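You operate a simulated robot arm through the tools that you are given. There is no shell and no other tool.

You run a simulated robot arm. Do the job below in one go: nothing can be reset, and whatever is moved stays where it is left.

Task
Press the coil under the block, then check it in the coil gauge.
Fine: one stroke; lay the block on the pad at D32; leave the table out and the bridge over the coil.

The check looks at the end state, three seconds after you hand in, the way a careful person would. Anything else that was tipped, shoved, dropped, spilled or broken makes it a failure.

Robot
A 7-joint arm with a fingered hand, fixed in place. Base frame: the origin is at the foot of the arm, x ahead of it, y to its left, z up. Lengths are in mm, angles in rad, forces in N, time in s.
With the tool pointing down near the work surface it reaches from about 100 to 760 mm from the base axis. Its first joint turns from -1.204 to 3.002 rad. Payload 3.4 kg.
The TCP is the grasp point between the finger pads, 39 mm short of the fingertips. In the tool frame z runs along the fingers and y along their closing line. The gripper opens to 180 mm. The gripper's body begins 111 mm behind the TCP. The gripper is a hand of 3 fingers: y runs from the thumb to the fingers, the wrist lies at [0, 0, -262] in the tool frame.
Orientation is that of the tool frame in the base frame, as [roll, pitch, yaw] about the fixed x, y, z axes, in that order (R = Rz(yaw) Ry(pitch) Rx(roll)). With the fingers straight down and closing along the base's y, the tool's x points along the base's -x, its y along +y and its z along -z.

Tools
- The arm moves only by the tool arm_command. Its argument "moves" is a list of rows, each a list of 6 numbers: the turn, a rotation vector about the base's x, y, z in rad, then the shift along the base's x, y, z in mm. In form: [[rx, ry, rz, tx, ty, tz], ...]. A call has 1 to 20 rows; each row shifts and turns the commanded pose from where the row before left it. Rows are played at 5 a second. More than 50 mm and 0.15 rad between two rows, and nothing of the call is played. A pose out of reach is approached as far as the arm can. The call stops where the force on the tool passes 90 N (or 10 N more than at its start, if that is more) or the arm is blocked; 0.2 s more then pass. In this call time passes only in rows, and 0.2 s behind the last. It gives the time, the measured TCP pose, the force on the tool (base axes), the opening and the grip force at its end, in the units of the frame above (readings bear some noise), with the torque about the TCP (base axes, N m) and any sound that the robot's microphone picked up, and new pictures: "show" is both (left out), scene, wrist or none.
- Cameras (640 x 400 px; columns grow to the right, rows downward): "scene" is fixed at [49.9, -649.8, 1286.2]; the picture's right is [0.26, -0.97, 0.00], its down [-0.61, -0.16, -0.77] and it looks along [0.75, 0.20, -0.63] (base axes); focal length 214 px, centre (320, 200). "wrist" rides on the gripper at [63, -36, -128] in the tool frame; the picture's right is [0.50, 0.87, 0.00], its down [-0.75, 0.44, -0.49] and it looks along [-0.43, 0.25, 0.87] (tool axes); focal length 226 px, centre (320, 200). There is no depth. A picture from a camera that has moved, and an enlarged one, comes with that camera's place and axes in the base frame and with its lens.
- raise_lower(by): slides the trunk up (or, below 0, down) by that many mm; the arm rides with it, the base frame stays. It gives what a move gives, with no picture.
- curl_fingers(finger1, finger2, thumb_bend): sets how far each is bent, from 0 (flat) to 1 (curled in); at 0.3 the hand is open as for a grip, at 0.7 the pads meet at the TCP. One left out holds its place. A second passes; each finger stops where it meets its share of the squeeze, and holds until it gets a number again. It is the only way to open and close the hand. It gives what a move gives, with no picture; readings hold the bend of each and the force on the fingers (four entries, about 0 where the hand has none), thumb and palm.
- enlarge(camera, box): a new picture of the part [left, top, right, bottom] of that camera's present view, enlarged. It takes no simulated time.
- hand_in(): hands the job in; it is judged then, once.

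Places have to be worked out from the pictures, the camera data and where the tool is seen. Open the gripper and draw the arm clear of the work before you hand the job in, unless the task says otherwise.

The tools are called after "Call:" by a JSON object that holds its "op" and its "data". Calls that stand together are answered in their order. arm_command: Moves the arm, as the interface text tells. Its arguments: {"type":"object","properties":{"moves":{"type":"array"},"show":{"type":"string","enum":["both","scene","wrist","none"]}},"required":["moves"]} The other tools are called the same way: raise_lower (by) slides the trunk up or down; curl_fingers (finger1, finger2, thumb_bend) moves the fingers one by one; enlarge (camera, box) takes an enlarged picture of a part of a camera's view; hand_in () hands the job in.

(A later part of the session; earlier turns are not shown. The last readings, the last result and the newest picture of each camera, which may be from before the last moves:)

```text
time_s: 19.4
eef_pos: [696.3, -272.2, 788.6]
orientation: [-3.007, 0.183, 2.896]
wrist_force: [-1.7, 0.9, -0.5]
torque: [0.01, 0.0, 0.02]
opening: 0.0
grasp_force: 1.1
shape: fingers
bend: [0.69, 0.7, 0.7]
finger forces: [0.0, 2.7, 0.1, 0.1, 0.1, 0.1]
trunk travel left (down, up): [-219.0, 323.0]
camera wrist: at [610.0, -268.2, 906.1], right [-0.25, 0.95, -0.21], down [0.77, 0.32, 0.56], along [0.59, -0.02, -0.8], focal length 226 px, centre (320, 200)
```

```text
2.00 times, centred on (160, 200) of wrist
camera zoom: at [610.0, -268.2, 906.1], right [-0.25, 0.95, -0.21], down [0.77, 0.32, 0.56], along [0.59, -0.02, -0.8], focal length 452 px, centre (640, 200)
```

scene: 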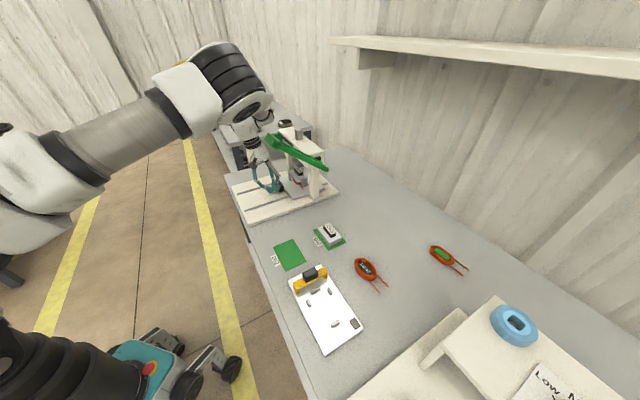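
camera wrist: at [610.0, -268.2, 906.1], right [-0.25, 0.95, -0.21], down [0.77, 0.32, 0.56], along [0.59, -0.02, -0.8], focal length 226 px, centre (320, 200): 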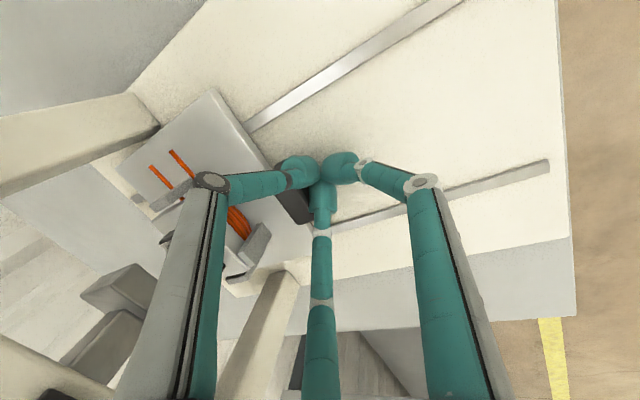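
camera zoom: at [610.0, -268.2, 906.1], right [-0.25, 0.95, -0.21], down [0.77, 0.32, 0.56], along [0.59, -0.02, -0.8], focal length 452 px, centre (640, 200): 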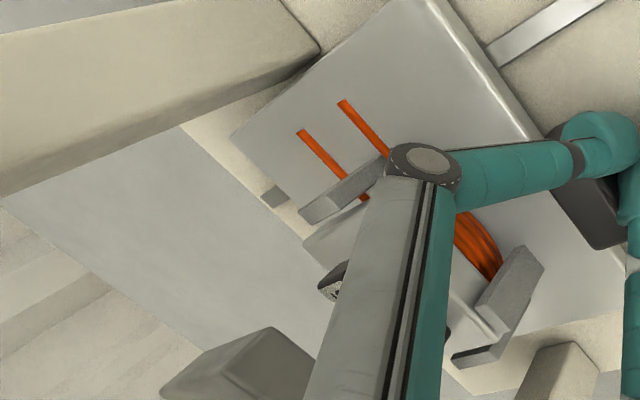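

The block's handle is nearly below the ram. I continue in 2 mm steps watching the force for the end stop.

Call:
{"op": "arm_command", "data": {"moves": [[0, 0, 0, 1.41, -1.41, 0], [0, 0, 0, 1.41, -1.41, 0], [0, 0, 0, 1.41, -1.41, 0], [0, 0, 0, 1.41, -1.41, 0], [0, 0, 0, 1.41, -1.41, 0], [0, 0, 0, 1.41, -1.41, 0], [0, 0, 0, 1.41, -1.41, 0], [0, 0, 0, 1.41, -1.41, 0]], "show": "none"}}

Call:
{"op": "enlarge", "data": {"camera": "scene", "box": [265, 150, 345, 210]}}

Call:
{"op": "enlarge", "data": {"camera": "wrist", "box": [0, 100, 320, 300]}}

```text
time_s: 21.2
eef_pos: [704.4, -282.1, 787.6]
orientation: [-3.005, 0.183, 2.896]
wrist_force: [-7.3, 6.0, 2.4]
torque: [0.12, 0.16, -0.03]
opening: 0.0
grasp_force: 5.8
shape: fingers
bend: [0.69, 0.7, 0.7]
finger forces: [0.1, 5.9, 0.0, 0.0, 6.1, 0.0]
trunk travel left (down, up): [-219.0, 323.0]
```

```text
6.67 times, centred on (305, 180) of scene
camera zoom: at [49.9, -649.8, 1286.2], right [0.26, -0.97, 0.0], down [-0.61, -0.16, -0.77], along [0.75, 0.2, -0.63], focal length 1430 px, centre (420, 333)
```

zoom: 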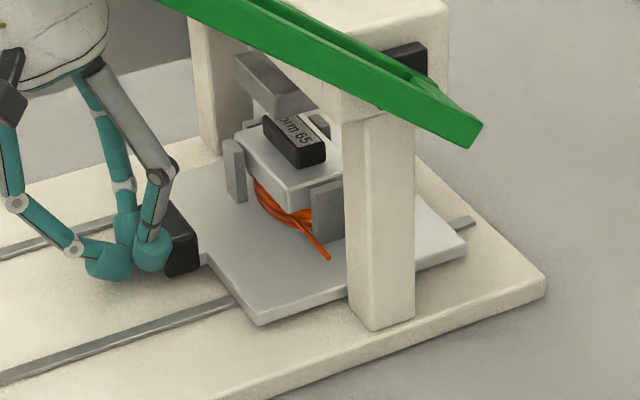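

```text
2.00 times, centred on (160, 200) of wrist
camera zoom: at [618.9, -278.1, 905.5], right [-0.25, 0.95, -0.21], down [0.77, 0.32, 0.56], along [0.59, -0.02, -0.8], focal length 452 px, centre (640, 200)
```

zoom: 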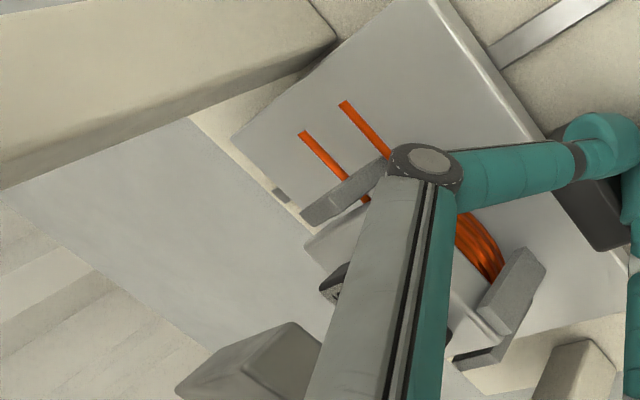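

The force rose to about 9 N, so this may be the stop. I push a few mm more to confirm it is a hard stop rather than friction.

Call:
{"op": "arm_command", "data": {"moves": [[0, 0, 0, 1.41, -1.41, 0], [0, 0, 0, 1.41, -1.41, 0], [0, 0, 0, 1.41, -1.41, 0]], "show": "none"}}

Call:
{"op": "enlarge", "data": {"camera": "scene", "box": [265, 150, 345, 210]}}

```text
time_s: 22.0
eef_pos: [705.7, -284.4, 788.5]
orientation: [-3.004, 0.175, 2.896]
wrist_force: [-32.0, 16.8, 1.2]
torque: [0.4, 0.72, -0.28]
opening: 0.1
grasp_force: 20.6
shape: fingers
bend: [0.69, 0.7, 0.72]
finger forces: [0.1, 10.2, 0.0, 0.1, 31.1, 0.0]
trunk travel left (down, up): [-219.0, 323.0]
```

```text
6.67 times, centred on (305, 180) of scene
camera zoom: at [49.9, -649.8, 1286.2], right [0.26, -0.97, 0.0], down [-0.61, -0.16, -0.77], along [0.75, 0.2, -0.63], focal length 1430 px, centre (420, 333)
```

zoom: 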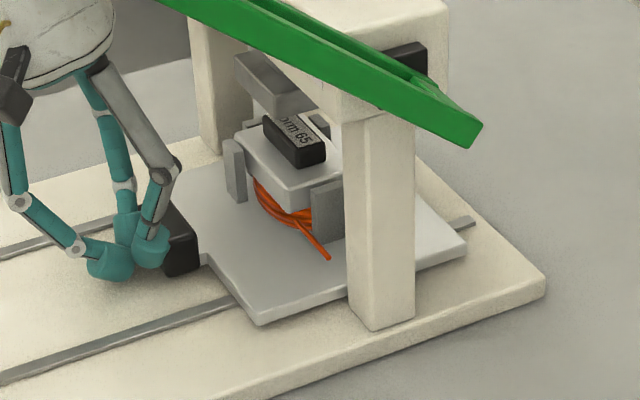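

It holds hard at about 36 N with no movement: the table is fully in. I back straight off along the rails, then lift well clear to prepare for the lever.

Call:
{"op": "arm_command", "data": {"moves": [[0, 0, 0, -7.07, 7.07, 0], [0, 0, 0, -14.1, 14.1, 0], [0, 0, 0, -21.2, 21.2, 0], [0, 0, 0, -14.1, 14.1, 20], [0, 0, 0, 0, 0, 40], [0, 0, 0, 0, 0, 40], [0, 0, 0, 0, 0, 40], [0, 0, 0, 0, 0, 40]], "show": "both"}}

```text
time_s: 23.8
eef_pos: [654.6, -230.4, 969.2]
orientation: [-3.002, 0.181, 2.896]
wrist_force: [0.8, 0.0, -0.4]
torque: [0.0, -0.01, 0.04]
opening: 0.1
grasp_force: 0.0
shape: fingers
bend: [0.69, 0.7, 0.7]
finger forces: [0.0, 0.0, 0.0, 0.0, 0.0, 0.0]
trunk travel left (down, up): [-219.0, 323.0]
camera wrist: at [568.4, -225.6, 1086.3], right [-0.25, 0.95, -0.21], down [0.77, 0.32, 0.56], along [0.59, -0.02, -0.8], focal length 226 px, centre (320, 200)
```

scene: 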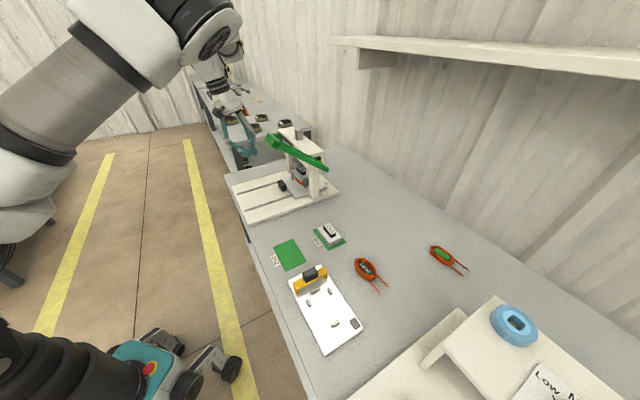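
wrist: 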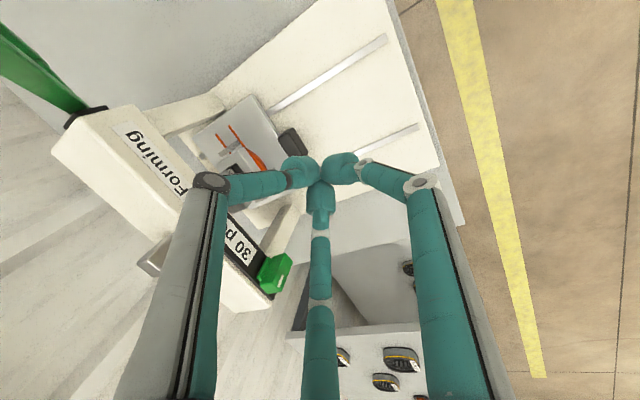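

The table stays in under the beam. I lift over and move to a viewpoint above and in front of the lever, taking the tilt out.

Call:
{"op": "arm_command", "data": {"moves": [[0, 0, 0, -5, 5, 45], [0, 0, 0, -5, 5, 45], [0, 0, 0, -5, 5, 45], [0, 0, 0, -5, 5, 45], [0, 0, 0, -5, 5, 45], [0.08, 0.08, 0, -25, -25, 10], [0.08, 0.08, 0, -25, -25, 0], [0, 0, 0, -25, -25, 0], [0, 0, 0, -25, -25, 0]], "show": "both"}}

Call:
{"op": "enlarge", "data": {"camera": "scene", "box": [250, 120, 346, 190]}}

```text
time_s: 25.8
eef_pos: [523.6, -308.6, 1202.5]
orientation: [-3.121, -0.013, 2.885]
wrist_force: [-0.6, 0.2, -0.3]
torque: [0.02, 0.03, -0.02]
opening: 0.2
grasp_force: 0.0
shape: fingers
bend: [0.7, 0.7, 0.7]
finger forces: [0.0, 0.1, 0.0, 0.0, 0.0, 0.0]
out of reach, approached as far as the arm can: row 5
trunk travel left (down, up): [-219.0, 323.0]
camera wrist: at [457.5, -323.6, 1331.2], right [-0.26, 0.96, -0.01], down [0.85, 0.24, 0.47], along [0.46, 0.11, -0.88], focal length 226 px, centre (320, 200)
```

scene: 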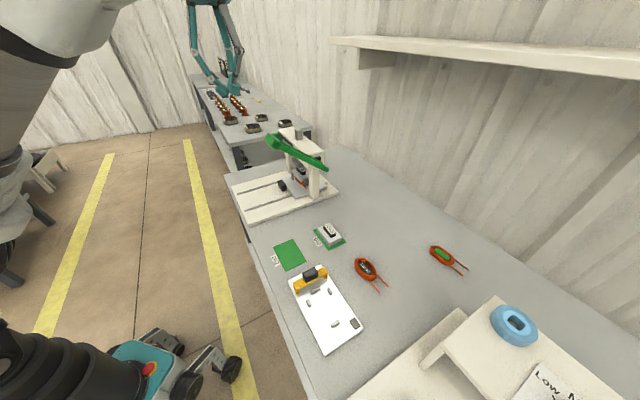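
wrist: 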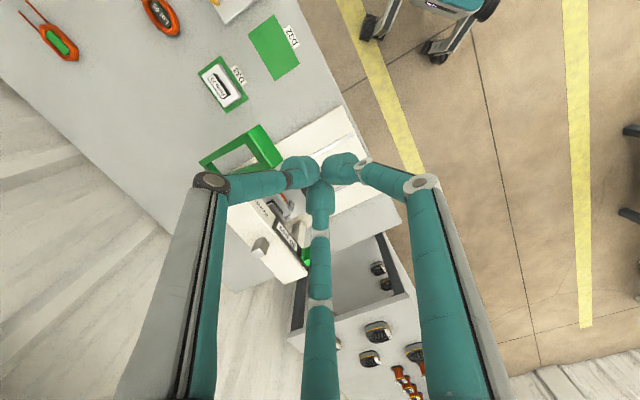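

```text
5.71 times, centred on (298, 155) of scene
camera zoom: at [49.9, -649.8, 1286.2], right [0.26, -0.97, 0.0], down [-0.61, -0.16, -0.77], along [0.75, 0.2, -0.63], focal length 1226 px, centre (446, 457)
```

zoom: 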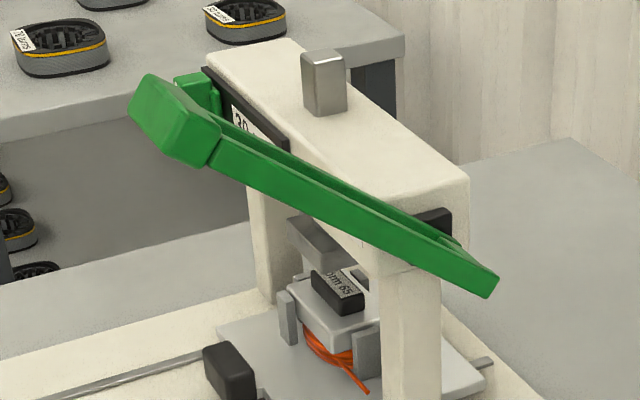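

I settle and take a precise look at the lever crossbar from the wrist camera.

Call:
{"op": "arm_command", "data": {"moves": [[0, 0, 0, 0, 0, 0], [0, 0, 0, 0, 0, 0]], "show": "none"}}

Call:
{"op": "enlarge", "data": {"camera": "wrist", "box": [180, 100, 340, 200]}}

```text
time_s: 26.4
eef_pos: [526.3, -310.2, 1202.0]
orientation: [-3.121, -0.015, 2.885]
wrist_force: [-0.3, 0.4, -0.4]
torque: [-0.01, 0.02, 0.03]
opening: 0.0
grasp_force: 0.0
shape: fingers
bend: [0.7, 0.7, 0.7]
finger forces: [0.0, 0.0, 0.0, 0.0, 0.1, 0.0]
trunk travel left (down, up): [-219.0, 323.0]
```

```text
4.00 times, centred on (260, 150) of wrist
camera zoom: at [459.5, -324.9, 1330.2], right [-0.26, 0.96, -0.01], down [0.85, 0.24, 0.47], along [0.46, 0.11, -0.88], focal length 904 px, centre (560, 400)
```

zoom: 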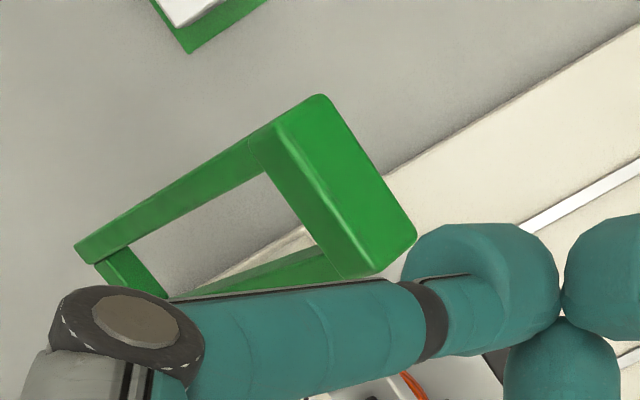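

Crossbar centre triangulates to about (557,-378,1036), lever pivot near (661,-501,917): lever length about 200 mm, now about 37° up. I move the closed cluster above the crossbar.

Call:
{"op": "arm_command", "data": {"moves": [[-0.01, 0.01, 0, 9, -22, -10], [-0.01, 0.01, 0, 9, -22, -10], [0, 0, 0, 9, -23, -20], [0, 0, 0, 0, 0, -30], [0, 0, 0, 0, 0, -15], [0, 0, 0, 0, 0, 0]], "show": "both"}}

Call:
{"op": "enlarge", "data": {"camera": "scene", "box": [230, 80, 358, 180]}}

Call:
{"op": "enlarge", "data": {"camera": "wrist", "box": [200, 100, 440, 250]}}

```text
time_s: 27.8
eef_pos: [554.0, -377.9, 1114.5]
orientation: [-3.097, -0.028, 2.886]
wrist_force: [0.0, -0.2, 0.6]
torque: [0.02, 0.03, -0.01]
opening: 0.1
grasp_force: 0.1
shape: fingers
bend: [0.7, 0.7, 0.7]
finger forces: [0.0, 0.0, 0.0, 0.0, 0.1, 0.0]
trunk travel left (down, up): [-219.0, 323.0]
camera wrist: at [490.7, -391.6, 1245.4], right [-0.26, 0.96, -0.03], down [0.86, 0.25, 0.45], along [0.44, 0.1, -0.89], focal length 226 px, centre (320, 200)
```

scene: 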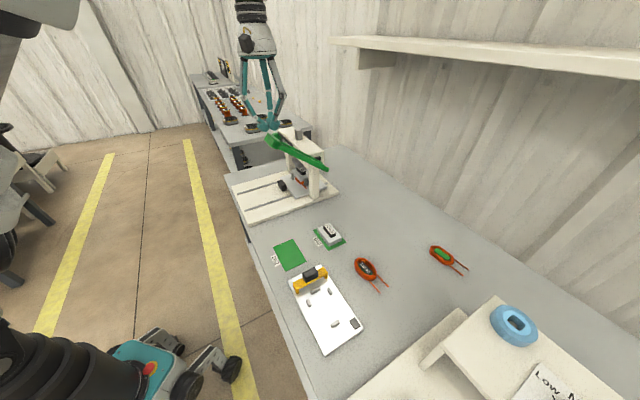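
wrist: 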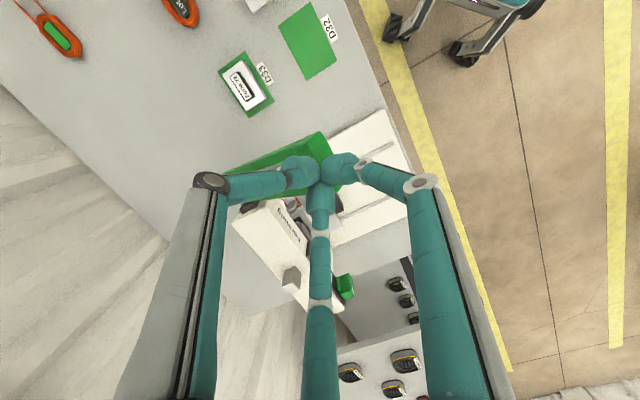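

```text
4.00 times, centred on (294, 130) of scene
camera zoom: at [49.9, -649.8, 1286.2], right [0.26, -0.97, 0.0], down [-0.61, -0.16, -0.77], along [0.75, 0.2, -0.63], focal length 858 px, centre (424, 480)
```

zoom: 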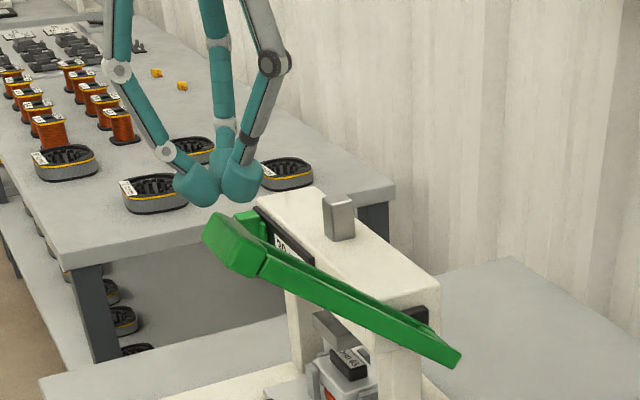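

```text
2.67 times, centred on (320, 175) of wrist
camera zoom: at [490.7, -391.6, 1245.4], right [-0.26, 0.96, -0.03], down [0.86, 0.25, 0.45], along [0.44, 0.1, -0.89], focal length 603 px, centre (320, 267)
```

zoom: 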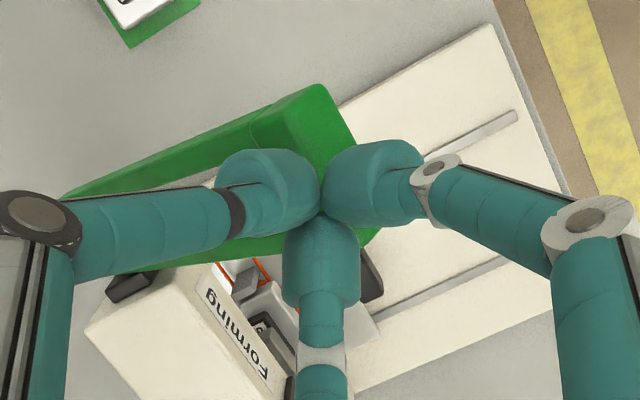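

The cluster is right over the crossbar. I straighten the small tilt and descend in small steps until contact.

Call:
{"op": "arm_command", "data": {"moves": [[0.036, -0.038, 0, 0, 0, -5], [0, 0, 0, 0, 0, -5], [0, 0, 0, 0, 0, -5], [0, 0, 0, 0, 0, -5], [0, 0, 0, 0, 0, -3], [0, 0, 0, 0, 0, -3]], "show": "none"}}

Call:
{"op": "enlarge", "data": {"camera": "scene", "box": [230, 80, 358, 180]}}

```text
time_s: 29.2
eef_pos: [553.1, -376.8, 1089.5]
orientation: [-3.141, 0.001, 2.885]
wrist_force: [-0.7, -0.4, 0.5]
torque: [0.0, -0.02, 0.0]
opening: 0.0
grasp_force: 0.2
shape: fingers
bend: [0.7, 0.7, 0.7]
finger forces: [0.0, 1.0, 0.0, 0.0, 0.0, 0.0]
trunk travel left (down, up): [-219.0, 323.0]
```

```text
4.00 times, centred on (294, 130) of scene
camera zoom: at [49.9, -649.8, 1286.2], right [0.26, -0.97, 0.0], down [-0.61, -0.16, -0.77], along [0.75, 0.2, -0.63], focal length 858 px, centre (424, 480)
```

zoom: 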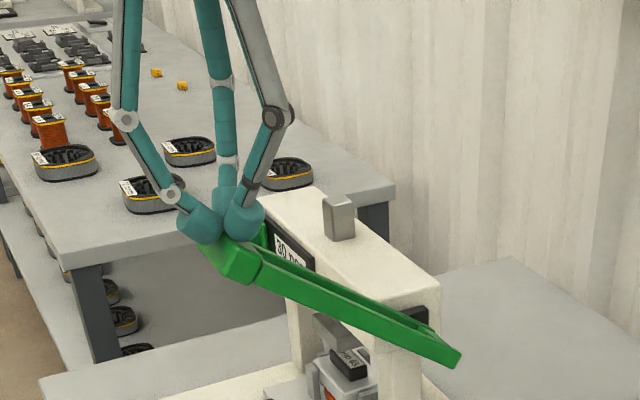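

Contact with the crossbar (1 N) at about z 1050, centred. I now press the lever down along its arc, about 31 mm/s, checking partway without letting it rise.

Call:
{"op": "arm_command", "data": {"moves": [[0, 0, 0, -2.59, 2.59, -4.93], [0, 0, 0, -2.59, 2.59, -4.93], [0, 0, 0, -2.59, 2.59, -4.93], [0, 0, 0, -2.29, 2.29, -5.23], [0, 0, 0, -2.29, 2.29, -5.23], [0, 0, 0, -2.29, 2.29, -5.23], [0, 0, 0, -1.96, 1.96, -5.5], [0, 0, 0, -1.96, 1.96, -5.5], [0, 0, 0, -1.96, 1.96, -5.5]], "show": "none"}}

Call:
{"op": "enlarge", "data": {"camera": "scene", "box": [230, 80, 358, 180]}}

Call:
{"op": "enlarge", "data": {"camera": "wrist", "box": [200, 100, 440, 250]}}

```text
time_s: 31.2
eef_pos: [531.1, -358.2, 1044.0]
orientation: [-3.139, 0.0, 2.886]
wrist_force: [-0.4, -0.4, -0.8]
torque: [0.03, -0.03, -0.01]
opening: 0.0
grasp_force: 1.0
shape: fingers
bend: [0.7, 0.7, 0.7]
finger forces: [0.0, 0.9, 0.0, 0.0, 0.0, 0.0]
trunk travel left (down, up): [-219.0, 323.0]
```

```text
4.00 times, centred on (294, 130) of scene
camera zoom: at [49.9, -649.8, 1286.2], right [0.26, -0.97, 0.0], down [-0.61, -0.16, -0.77], along [0.75, 0.2, -0.63], focal length 858 px, centre (424, 480)
```

zoom: 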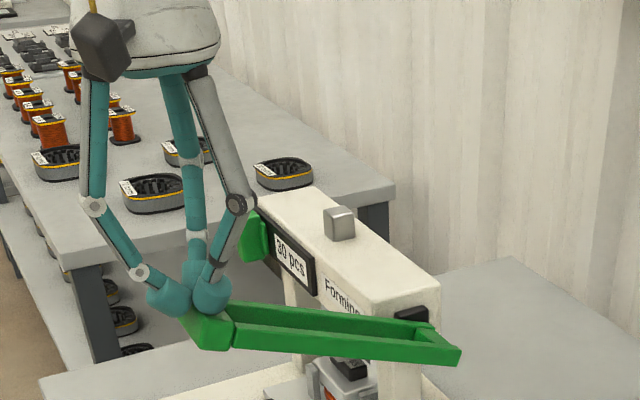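

```text
2.67 times, centred on (320, 175) of wrist
camera zoom: at [462.4, -374.6, 1170.7], right [-0.26, 0.96, 0.0], down [0.84, 0.23, 0.49], along [0.47, 0.13, -0.87], focal length 603 px, centre (320, 267)
```

zoom: 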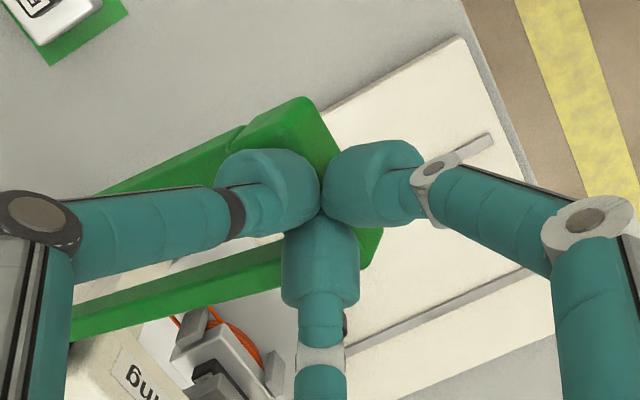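

The lever follows with only about 1 N and the ram shaft is descending. I continue the same stroke.

Call:
{"op": "arm_command", "data": {"moves": [[0, 0, 0, -1.58, 1.58, -5.73], [0, 0, 0, -1.58, 1.58, -5.73], [0, 0, 0, -1.58, 1.58, -5.73], [0, 0, 0, -1.25, 1.25, -5.9], [0, 0, 0, -1.25, 1.25, -5.9], [0, 0, 0, -1.25, 1.25, -5.9]], "show": "none"}}

Call:
{"op": "enlarge", "data": {"camera": "scene", "box": [230, 100, 358, 200]}}

Call:
{"op": "enlarge", "data": {"camera": "wrist", "box": [200, 100, 440, 250]}}

```text
time_s: 32.6
eef_pos: [522.0, -347.1, 1007.2]
orientation: [-3.14, 0.0, 2.885]
wrist_force: [-0.9, -0.4, 0.8]
torque: [0.0, -0.04, 0.01]
opening: 0.0
grasp_force: 0.7
shape: fingers
bend: [0.7, 0.7, 0.7]
finger forces: [0.0, 0.9, 0.0, 0.0, 0.0, 0.0]
trunk travel left (down, up): [-219.0, 323.0]
```

```text
4.00 times, centred on (294, 150) of scene
camera zoom: at [49.9, -649.8, 1286.2], right [0.26, -0.97, 0.0], down [-0.61, -0.16, -0.77], along [0.75, 0.2, -0.63], focal length 858 px, centre (424, 400)
```

zoom: 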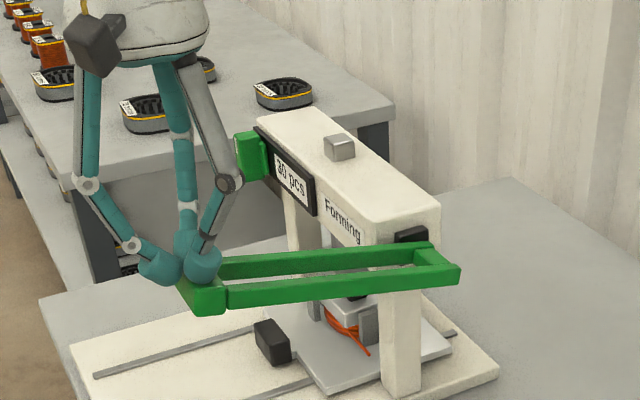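

```text
2.67 times, centred on (320, 175) of wrist
camera zoom: at [453.4, -365.7, 1135.4], right [-0.26, 0.96, 0.0], down [0.84, 0.23, 0.49], along [0.47, 0.13, -0.87], focal length 603 px, centre (320, 267)
```

zoom: 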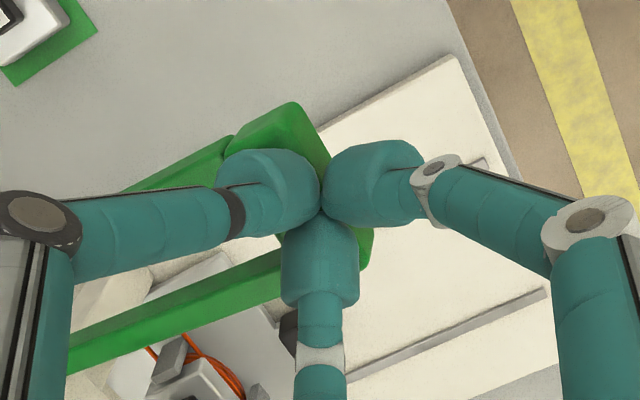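

Lever is about horizontal, contact still light, and the cluster sits about 9 mm inside the bar's outer edge. I continue straight down in smaller steps, watching the force as the ram meets the block.

Call:
{"op": "arm_command", "data": {"moves": [[0, 0, 0, 0.4, -0.4, -5], [0, 0, 0, 0.4, -0.4, -5], [0, 0, 0, 0.4, -0.4, -5], [0, 0, 0, 0.4, -0.4, -5]], "show": "none"}}

Call:
{"op": "enlarge", "data": {"camera": "scene", "box": [230, 100, 358, 200]}}

Call:
{"op": "enlarge", "data": {"camera": "wrist", "box": [200, 100, 440, 250]}}

```text
time_s: 33.6
eef_pos: [524.3, -349.0, 987.1]
orientation: [-3.14, 0.003, 2.885]
wrist_force: [-2.2, 0.5, 0.9]
torque: [0.05, 0.1, -0.02]
opening: 0.0
grasp_force: 1.2
shape: fingers
bend: [0.68, 0.7, 0.7]
finger forces: [2.6, 0.1, 0.1, 0.1, 0.0, 0.0]
trunk travel left (down, up): [-219.0, 323.0]
```

```text
4.00 times, centred on (294, 150) of scene
camera zoom: at [49.9, -649.8, 1286.2], right [0.26, -0.97, 0.0], down [-0.61, -0.16, -0.77], along [0.75, 0.2, -0.63], focal length 858 px, centre (424, 400)
```

zoom: 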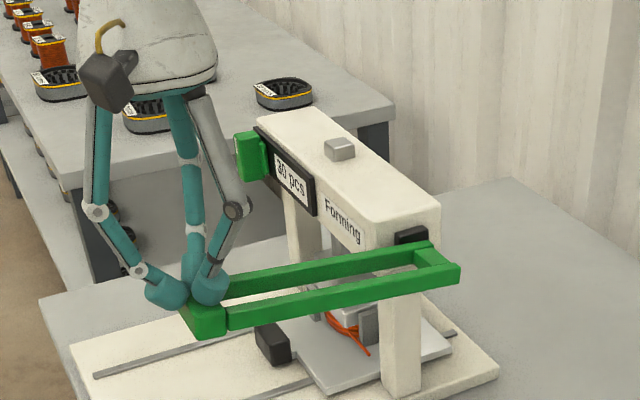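

```text
2.67 times, centred on (320, 175) of wrist
camera zoom: at [456.0, -366.9, 1115.7], right [-0.26, 0.96, 0.0], down [0.84, 0.23, 0.49], along [0.47, 0.13, -0.87], focal length 603 px, centre (320, 267)
```

zoom: 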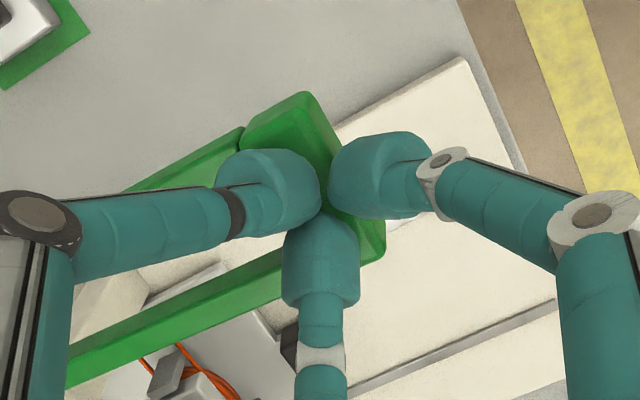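

The outer digit has slipped just past the bar's outer edge (bend 0.68, 2.6 N). The ram hasn't met the block yet (no press force), so I re-seat: lift 14 mm, shift 14 mm toward the press, and look.

Call:
{"op": "arm_command", "data": {"moves": [[0, 0, 0, 0, 0, 7], [0, 0, 0, 0, 0, 7], [0, 0, 0, 5, -5, 0], [0, 0, 0, 5, -5, 0], [0, 0, 0, 0, 0, 0]], "show": "none"}}

Call:
{"op": "enlarge", "data": {"camera": "scene", "box": [230, 100, 358, 200]}}

Call:
{"op": "enlarge", "data": {"camera": "wrist", "box": [200, 100, 440, 250]}}

```text
time_s: 34.8
eef_pos: [534.7, -358.6, 1001.7]
orientation: [-3.138, 0.0, 2.883]
wrist_force: [-5.6, 4.4, 1.6]
torque: [0.22, 0.28, 0.0]
opening: 10.1
grasp_force: 4.1
shape: fingers
bend: [0.64, 0.7, 0.7]
finger forces: [7.7, 0.0, 0.0, 0.0, 0.1, 0.0]
trunk travel left (down, up): [-219.0, 323.0]
```

```text
4.00 times, centred on (294, 150) of scene
camera zoom: at [49.9, -649.8, 1286.2], right [0.26, -0.97, 0.0], down [-0.61, -0.16, -0.77], along [0.75, 0.2, -0.63], focal length 858 px, centre (424, 400)
```

zoom: 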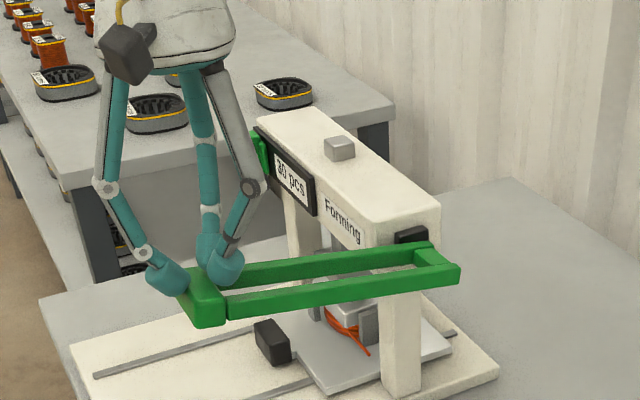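

```text
2.67 times, centred on (320, 175) of wrist
camera zoom: at [465.0, -376.6, 1128.4], right [-0.26, 0.96, 0.0], down [0.84, 0.23, 0.49], along [0.47, 0.13, -0.87], focal length 603 px, centre (320, 267)
```

zoom: 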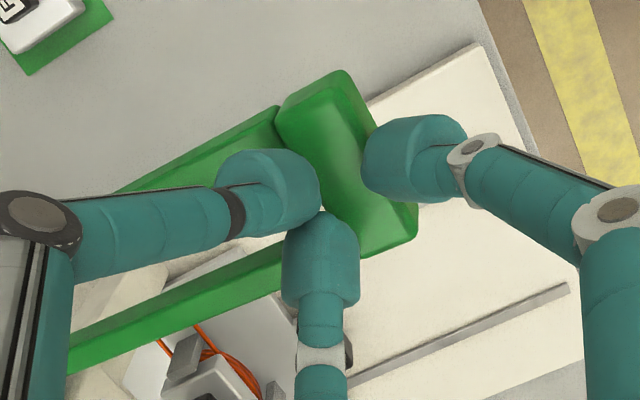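

The bar is now between the outer digit and the other two, so I'm straddling it. I release the outer digit, lift clear, and then re-seat a properly closed cluster squarely on the bar.

Call:
{"op": "curl_fingers", "data": {"finger1": 0.55}}

Call:
{"op": "arm_command", "data": {"moves": [[0, 0, 0, 0, 0, 10], [0, 0, 0, 0, 0, 15], [0, 0, 0, 0, 0, 20]], "show": "none"}}

Call:
{"op": "enlarge", "data": {"camera": "scene", "box": [230, 100, 358, 200]}}

Call:
{"op": "enlarge", "data": {"camera": "wrist", "box": [200, 100, 440, 250]}}

```text
time_s: 35.8
eef_pos: [533.7, -360.3, 1000.7]
orientation: [-3.139, 0.002, 2.884]
wrist_force: [0.2, 0.0, 0.7]
torque: [-0.01, 0.0, 0.02]
opening: 28.4
grasp_force: 0.2
shape: fingers
bend: [0.55, 0.7, 0.7]
finger forces: [0.0, 1.0, 0.0, 0.0, 0.0, 0.0]
trunk travel left (down, up): [-219.0, 323.0]
```

```text
time_s: 36.6
eef_pos: [533.5, -361.2, 1047.9]
orientation: [-3.14, 0.001, 2.886]
wrist_force: [0.1, -0.4, 0.6]
torque: [0.02, -0.02, -0.01]
opening: 28.4
grasp_force: 0.3
shape: fingers
bend: [0.55, 0.7, 0.7]
finger forces: [0.0, 0.9, 0.1, 0.1, 0.0, 0.0]
trunk travel left (down, up): [-219.0, 323.0]
```

```text
4.00 times, centred on (294, 150) of scene
camera zoom: at [49.9, -649.8, 1286.2], right [0.26, -0.97, 0.0], down [-0.61, -0.16, -0.77], along [0.75, 0.2, -0.63], focal length 858 px, centre (424, 400)
```

zoom: 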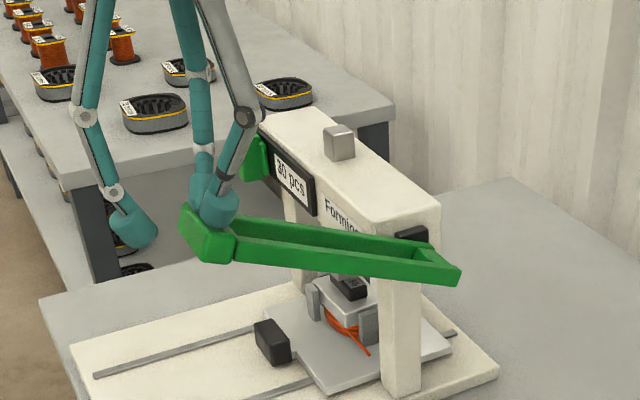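

```text
2.67 times, centred on (320, 175) of wrist
camera zoom: at [465.2, -379.2, 1174.6], right [-0.26, 0.96, 0.0], down [0.84, 0.23, 0.49], along [0.48, 0.13, -0.87], focal length 603 px, centre (320, 267)
```

zoom: 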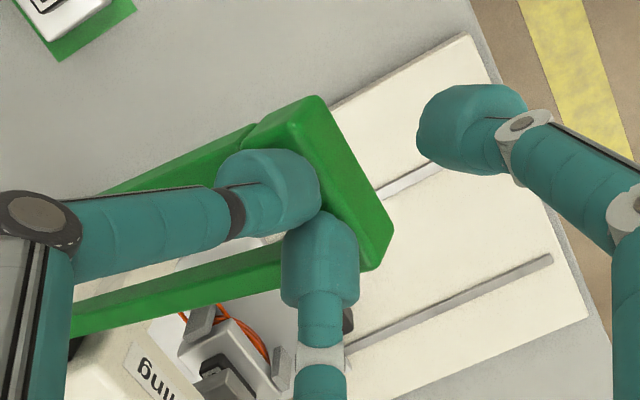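

The lever is spring-returned and follows my hand up with about 1 N; the ram never reached the block. Pressing with the thumb and finger 2 side by side on the bar (finger 1 kept open outside it) is steadier, so I shift 10 mm outward to centre them on the bar and go down the arc again.

Call:
{"op": "arm_command", "data": {"moves": [[0, 0, 0, -3.5, 3.5, 0], [0, 0, 0, -3.5, 3.5, 0], [0, 0, 0, -1.77, 1.77, -6.8], [0, 0, 0, -1.77, 1.77, -6.8], [0, 0, 0, -1.77, 1.77, -6.8], [0, 0, 0, -1.77, 1.77, -6.8], [0, 0, 0, -1.77, 1.77, -6.8], [0, 0, 0, -1.77, 1.77, -6.8]], "show": "none"}}

Call:
{"op": "enlarge", "data": {"camera": "scene", "box": [230, 100, 358, 200]}}

Call:
{"op": "enlarge", "data": {"camera": "wrist", "box": [200, 100, 440, 250]}}

```text
time_s: 38.4
eef_pos: [516.0, -340.8, 1006.2]
orientation: [-3.141, 0.002, 2.885]
wrist_force: [-0.1, 0.1, 0.4]
torque: [-0.02, 0.02, 0.02]
opening: 28.1
grasp_force: 0.4
shape: fingers
bend: [0.55, 0.7, 0.7]
finger forces: [0.0, 0.7, 0.0, 0.0, 0.0, 0.1]
trunk travel left (down, up): [-219.0, 323.0]
```

```text
4.00 times, centred on (294, 150) of scene
camera zoom: at [49.9, -649.8, 1286.2], right [0.26, -0.97, 0.0], down [-0.61, -0.16, -0.77], along [0.75, 0.2, -0.63], focal length 858 px, centre (424, 400)
```

zoom: 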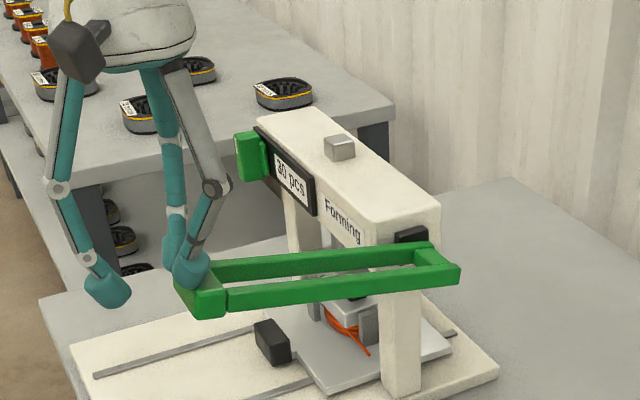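

```text
2.67 times, centred on (320, 175) of wrist
camera zoom: at [448.2, -359.0, 1133.2], right [-0.26, 0.96, 0.0], down [0.84, 0.23, 0.49], along [0.48, 0.13, -0.87], focal length 603 px, centre (320, 267)
```

zoom: 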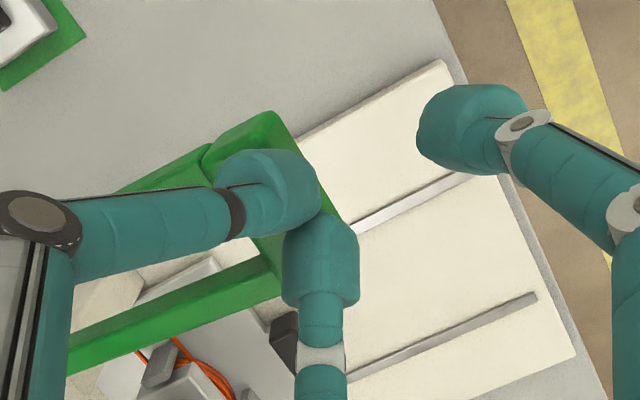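

The pair is on the bar, about 4 mm toward its outer edge. I continue down in 5 mm steps with a slight inward drift to stay centred.

Call:
{"op": "arm_command", "data": {"moves": [[0, 0, 0, 0.7, -0.7, -5], [0, 0, 0, 0.7, -0.7, -5], [0, 0, 0, 0.7, -0.7, -5], [0, 0, 0, 0.7, -0.7, -5], [0, 0, 0, 0.7, -0.7, -5]], "show": "none"}}

Call:
{"op": "enlarge", "data": {"camera": "scene", "box": [230, 100, 358, 200]}}

Call:
{"op": "enlarge", "data": {"camera": "wrist", "box": [200, 100, 440, 250]}}

```text
time_s: 39.6
eef_pos: [520.1, -344.7, 981.7]
orientation: [-3.141, 0.002, 2.885]
wrist_force: [0.0, -0.1, 0.3]
torque: [-0.02, -0.02, 0.02]
opening: 28.2
grasp_force: 0.8
shape: fingers
bend: [0.55, 0.7, 0.7]
finger forces: [0.0, 0.8, 0.0, 0.1, 0.0, 0.1]
trunk travel left (down, up): [-219.0, 323.0]
```

```text
4.00 times, centred on (294, 150) of scene
camera zoom: at [49.9, -649.8, 1286.2], right [0.26, -0.97, 0.0], down [-0.61, -0.16, -0.77], along [0.75, 0.2, -0.63], focal length 858 px, centre (424, 400)
```

zoom: 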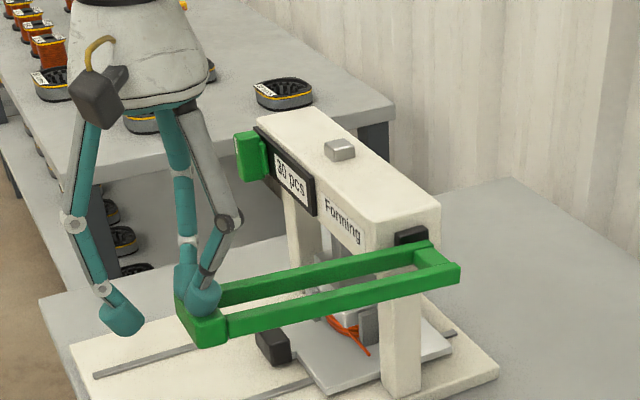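

```text
2.67 times, centred on (320, 175) of wrist
camera zoom: at [451.4, -361.6, 1108.1], right [-0.26, 0.96, 0.0], down [0.84, 0.23, 0.49], along [0.47, 0.13, -0.87], focal length 603 px, centre (320, 267)
```

zoom: 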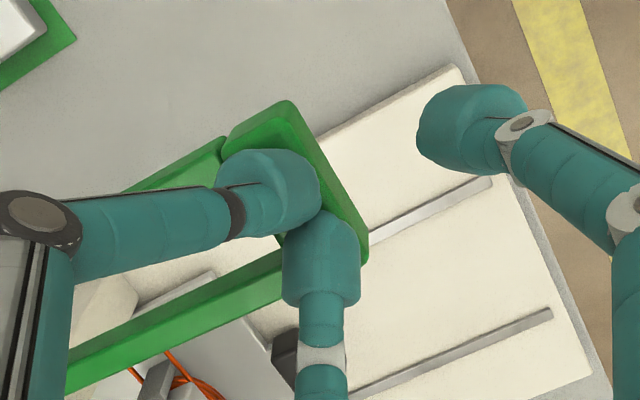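

Well centred now. Continue down the stroke.

Call:
{"op": "arm_command", "data": {"moves": [[0, 0, 0, 0.4, -0.4, -5], [0, 0, 0, 0.4, -0.4, -5], [0, 0, 0, 0.4, -0.4, -5], [0, 0, 0, 0.5, -0.5, -5], [0, 0, 0, 0.5, -0.5, -5], [0, 0, 0, 0.6, -0.6, -5]], "show": "none"}}

Call:
{"op": "enlarge", "data": {"camera": "scene", "box": [230, 110, 358, 210]}}

Call:
{"op": "enlarge", "data": {"camera": "wrist", "box": [200, 100, 440, 250]}}

```text
time_s: 41.0
eef_pos: [522.7, -347.1, 958.7]
orientation: [-3.141, 0.016, 2.886]
wrist_force: [-3.6, -6.3, 56.1]
torque: [-0.48, 0.01, -0.05]
opening: 27.6
grasp_force: 30.2
shape: fingers
bend: [0.55, 0.72, 0.75]
finger forces: [0.0, 20.9, 0.0, 0.0, 39.4, 0.0]
trunk travel left (down, up): [-219.0, 323.0]
```

```text
4.00 times, centred on (294, 160) of scene
camera zoom: at [49.9, -649.8, 1286.2], right [0.26, -0.97, 0.0], down [-0.61, -0.16, -0.77], along [0.75, 0.2, -0.63], focal length 858 px, centre (424, 360)
```

zoom: 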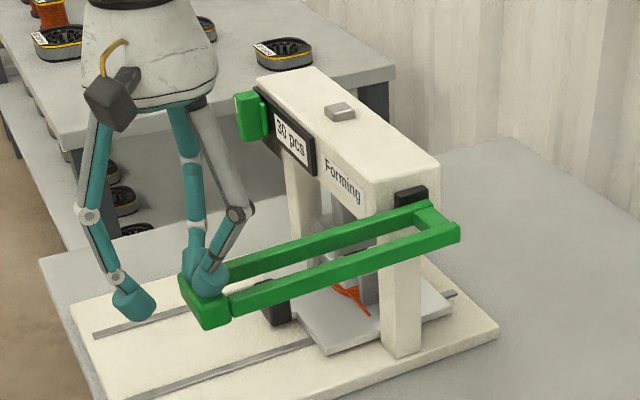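

```text
2.67 times, centred on (320, 175) of wrist
camera zoom: at [451.1, -364.4, 1084.5], right [-0.26, 0.96, -0.01], down [0.83, 0.23, 0.5], along [0.49, 0.13, -0.86], focal length 603 px, centre (320, 267)
```

zoom: 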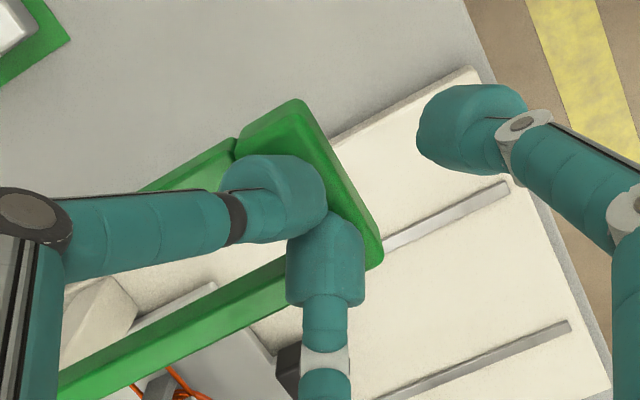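

The ram has met the block: 56 N upward. I continue the stroke in 3 mm steps.

Call:
{"op": "arm_command", "data": {"moves": [[0, 0, 0, 0.3, -0.3, -3], [0, 0, 0, 0.3, -0.3, -3], [0, 0, 0, 0.3, -0.3, -3], [0, 0, 0, 0.3, -0.3, -3]], "show": "none"}}

Call:
{"op": "enlarge", "data": {"camera": "scene", "box": [230, 110, 358, 210]}}

Call:
{"op": "enlarge", "data": {"camera": "wrist", "box": [200, 100, 440, 250]}}

```text
time_s: 42.0
eef_pos: [523.4, -349.1, 939.5]
orientation: [-3.14, 0.002, 2.886]
wrist_force: [-0.3, -0.1, 18.3]
torque: [-0.14, -0.02, 0.01]
opening: 27.0
grasp_force: 12.3
shape: fingers
bend: [0.55, 0.71, 0.72]
finger forces: [0.1, 8.2, 0.0, 0.1, 15.6, 0.1]
trunk travel left (down, up): [-219.0, 323.0]
```

```text
4.00 times, centred on (294, 160) of scene
camera zoom: at [49.9, -649.8, 1286.2], right [0.26, -0.97, 0.0], down [-0.61, -0.16, -0.77], along [0.75, 0.2, -0.63], focal length 858 px, centre (424, 360)
```

zoom: 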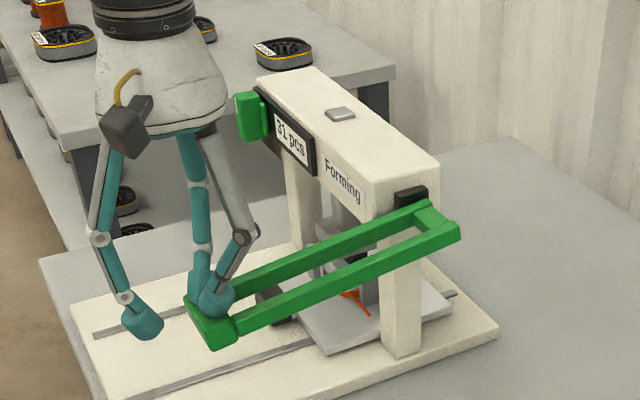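

```text
2.67 times, centred on (320, 175) of wrist
camera zoom: at [454.7, -366.2, 1066.5], right [-0.26, 0.96, 0.0], down [0.84, 0.23, 0.49], along [0.48, 0.13, -0.87], focal length 603 px, centre (320, 267)
```

zoom: 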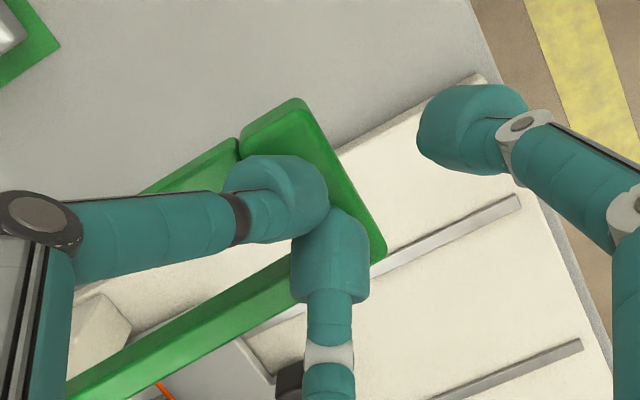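

The counter jumped to 31 and the force fell to 18 N: the coil has yielded. I finish this same stroke down to the lever's bottom stop.

Call:
{"op": "arm_command", "data": {"moves": [[0, 0, 0, 0.3, -0.3, -3], [0, 0, 0, 0.3, -0.3, -3], [0, 0, 0, 0.4, -0.4, -3]], "show": "none"}}

Call:
{"op": "enlarge", "data": {"camera": "scene", "box": [230, 110, 358, 210]}}

```text
time_s: 42.8
eef_pos: [523.4, -349.0, 935.0]
orientation: [-3.14, 0.007, 2.886]
wrist_force: [-6.2, -2.1, 44.9]
torque: [-0.21, 0.09, -0.05]
opening: 26.5
grasp_force: 25.4
shape: fingers
bend: [0.55, 0.72, 0.74]
finger forces: [0.1, 17.3, 0.1, 0.1, 33.7, 0.0]
trunk travel left (down, up): [-219.0, 323.0]
```

```text
4.00 times, centred on (294, 160) of scene
camera zoom: at [49.9, -649.8, 1286.2], right [0.26, -0.97, 0.0], down [-0.61, -0.16, -0.77], along [0.75, 0.2, -0.63], focal length 858 px, centre (424, 360)
```

zoom: 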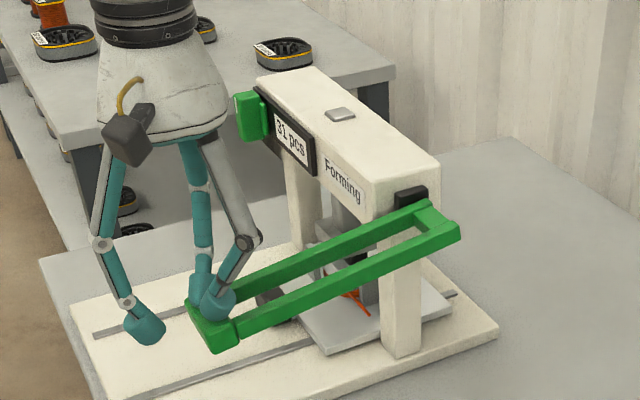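

Hard stop: 45 N with hardly any motion, counter at 31. That is the one stroke; I now let the spring bring the lever up, following my hand back along the arc.

Call:
{"op": "arm_command", "data": {"moves": [[0, 0, 0, -0.3, 0.3, 6], [0, 0, 0, -0.3, 0.3, 6], [0, 0, 0, -0.3, 0.3, 6], [0, 0, 0, -0.3, 0.3, 6], [0, 0, 0, -0.3, 0.3, 6], [0, 0, 0, -0.3, 0.3, 6], [0, 0, 0, -0.3, 0.3, 6], [0, 0, 0, -0.3, 0.3, 6], [0, 0, 0, 0, 0, 6], [0, 0, 0, 0, 0, 6], [0, 0, 0, 0.5, -0.5, 6], [0, 0, 0, 0.5, -0.5, 6], [0, 0, 0, 1.63, -1.63, 6], [0, 0, 0, 1.63, -1.63, 6], [0, 0, 0, 1.63, -1.63, 6], [0, 0, 0, 1.63, -1.63, 6]], "show": "none"}}

Call:
{"op": "enlarge", "data": {"camera": "scene", "box": [230, 100, 358, 200]}}

Call:
{"op": "enlarge", "data": {"camera": "wrist", "box": [200, 100, 440, 250]}}

```text
time_s: 46.2
eef_pos: [531.0, -356.4, 1026.0]
orientation: [-3.139, 0.001, 2.883]
wrist_force: [0.9, -0.3, 0.3]
torque: [0.01, 0.0, 0.01]
opening: 28.4
grasp_force: 0.0
shape: fingers
bend: [0.55, 0.7, 0.7]
finger forces: [0.0, 0.6, 0.0, 0.1, 0.0, 0.0]
trunk travel left (down, up): [-219.0, 323.0]
```

```text
4.00 times, centred on (294, 150) of scene
camera zoom: at [49.9, -649.8, 1286.2], right [0.26, -0.97, 0.0], down [-0.61, -0.16, -0.77], along [0.75, 0.2, -0.63], focal length 858 px, centre (424, 400)
```

zoom: 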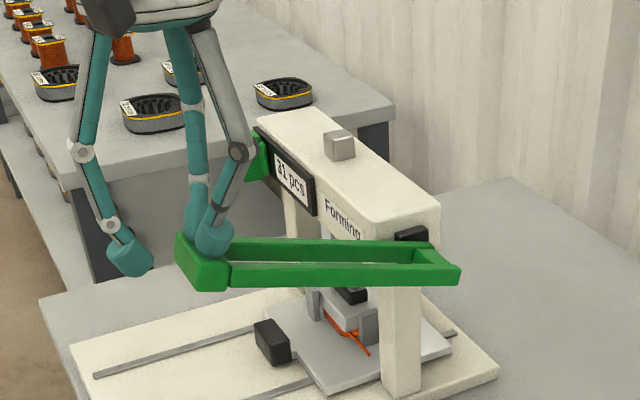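

```text
2.67 times, centred on (320, 175) of wrist
camera zoom: at [461.4, -373.8, 1153.1], right [-0.26, 0.96, 0.0], down [0.84, 0.23, 0.49], along [0.48, 0.13, -0.87], focal length 603 px, centre (320, 267)
```

zoom: 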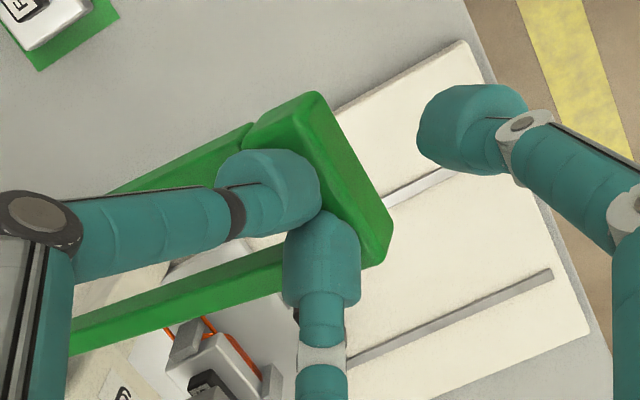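

The lever rises with the hand and the counter reads 31. I continue up until the lever reaches its rest, then depart upward.

Call:
{"op": "arm_command", "data": {"moves": [[0, 0, 0, 1.3, -1.3, 6], [0, 0, 0, 1.3, -1.3, 6], [0, 0, 0, 1.4, -1.4, 6], [0, 0, 0, 1.6, -1.6, 6], [0, 0, 0, 1.8, -1.8, 6], [0, 0, 0, 2, -2, 6], [0, 0, 0, 2.2, -2.2, 6], [0, 0, 0, 2.4, -2.4, 6], [0, 0, 0, 2.4, -2.4, 6], [0, 0, 0, 2.4, -2.4, 6], [0, 0, 0, 2.4, -2.4, 6], [0, 0, 0, 0, 0, 10], [0, 0, 0, 0, 0, 25], [0, 0, 0, 0, 0, 35]], "show": "both"}}

Call:
{"op": "enlarge", "data": {"camera": "scene", "box": [250, 120, 346, 190]}}

```text
time_s: 49.2
eef_pos: [551.9, -377.8, 1163.3]
orientation: [-3.14, 0.001, 2.886]
wrist_force: [-0.9, -0.5, 0.6]
torque: [-0.04, 0.01, -0.04]
opening: 28.3
grasp_force: 0.0
shape: fingers
bend: [0.55, 0.7, 0.7]
finger forces: [0.1, 0.0, 0.0, 0.0, 0.0, 0.0]
trunk travel left (down, up): [-219.0, 323.0]
camera wrist: at [483.0, -395.9, 1290.2], right [-0.26, 0.96, 0.0], down [0.84, 0.23, 0.49], along [0.47, 0.13, -0.87], focal length 226 px, centre (320, 200)
```

scene: 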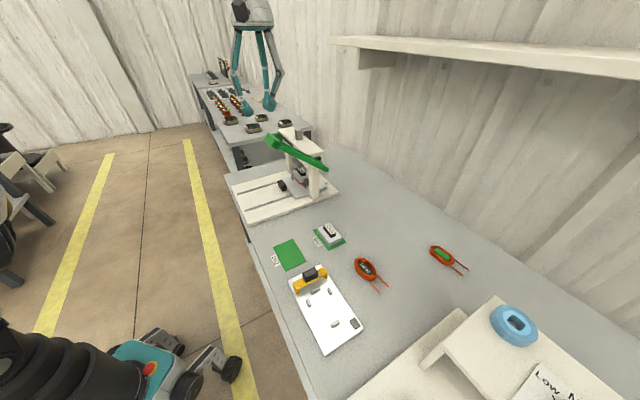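
wrist: 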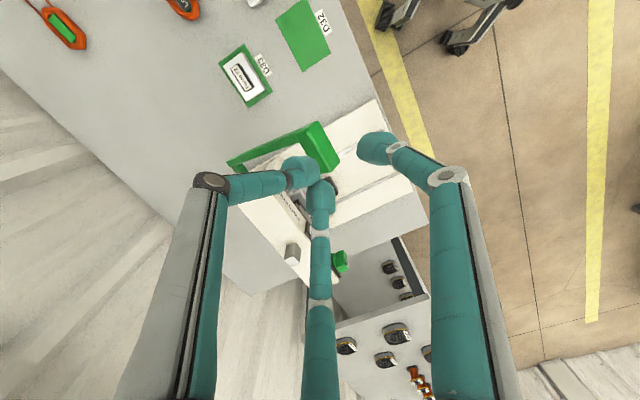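

```text
5.71 times, centred on (298, 155) of scene
camera zoom: at [49.9, -649.8, 1286.2], right [0.26, -0.97, 0.0], down [-0.61, -0.16, -0.77], along [0.75, 0.2, -0.63], focal length 1226 px, centre (446, 457)
```

zoom: 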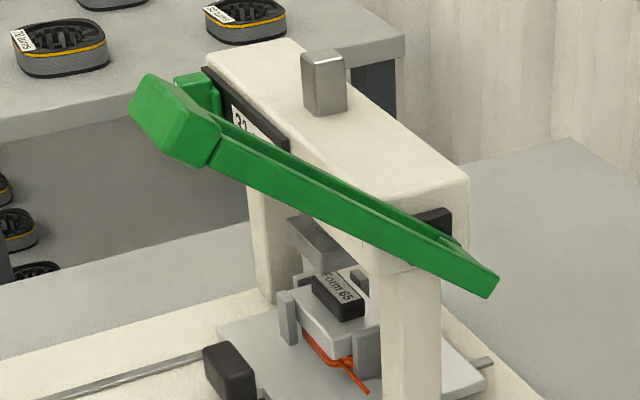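

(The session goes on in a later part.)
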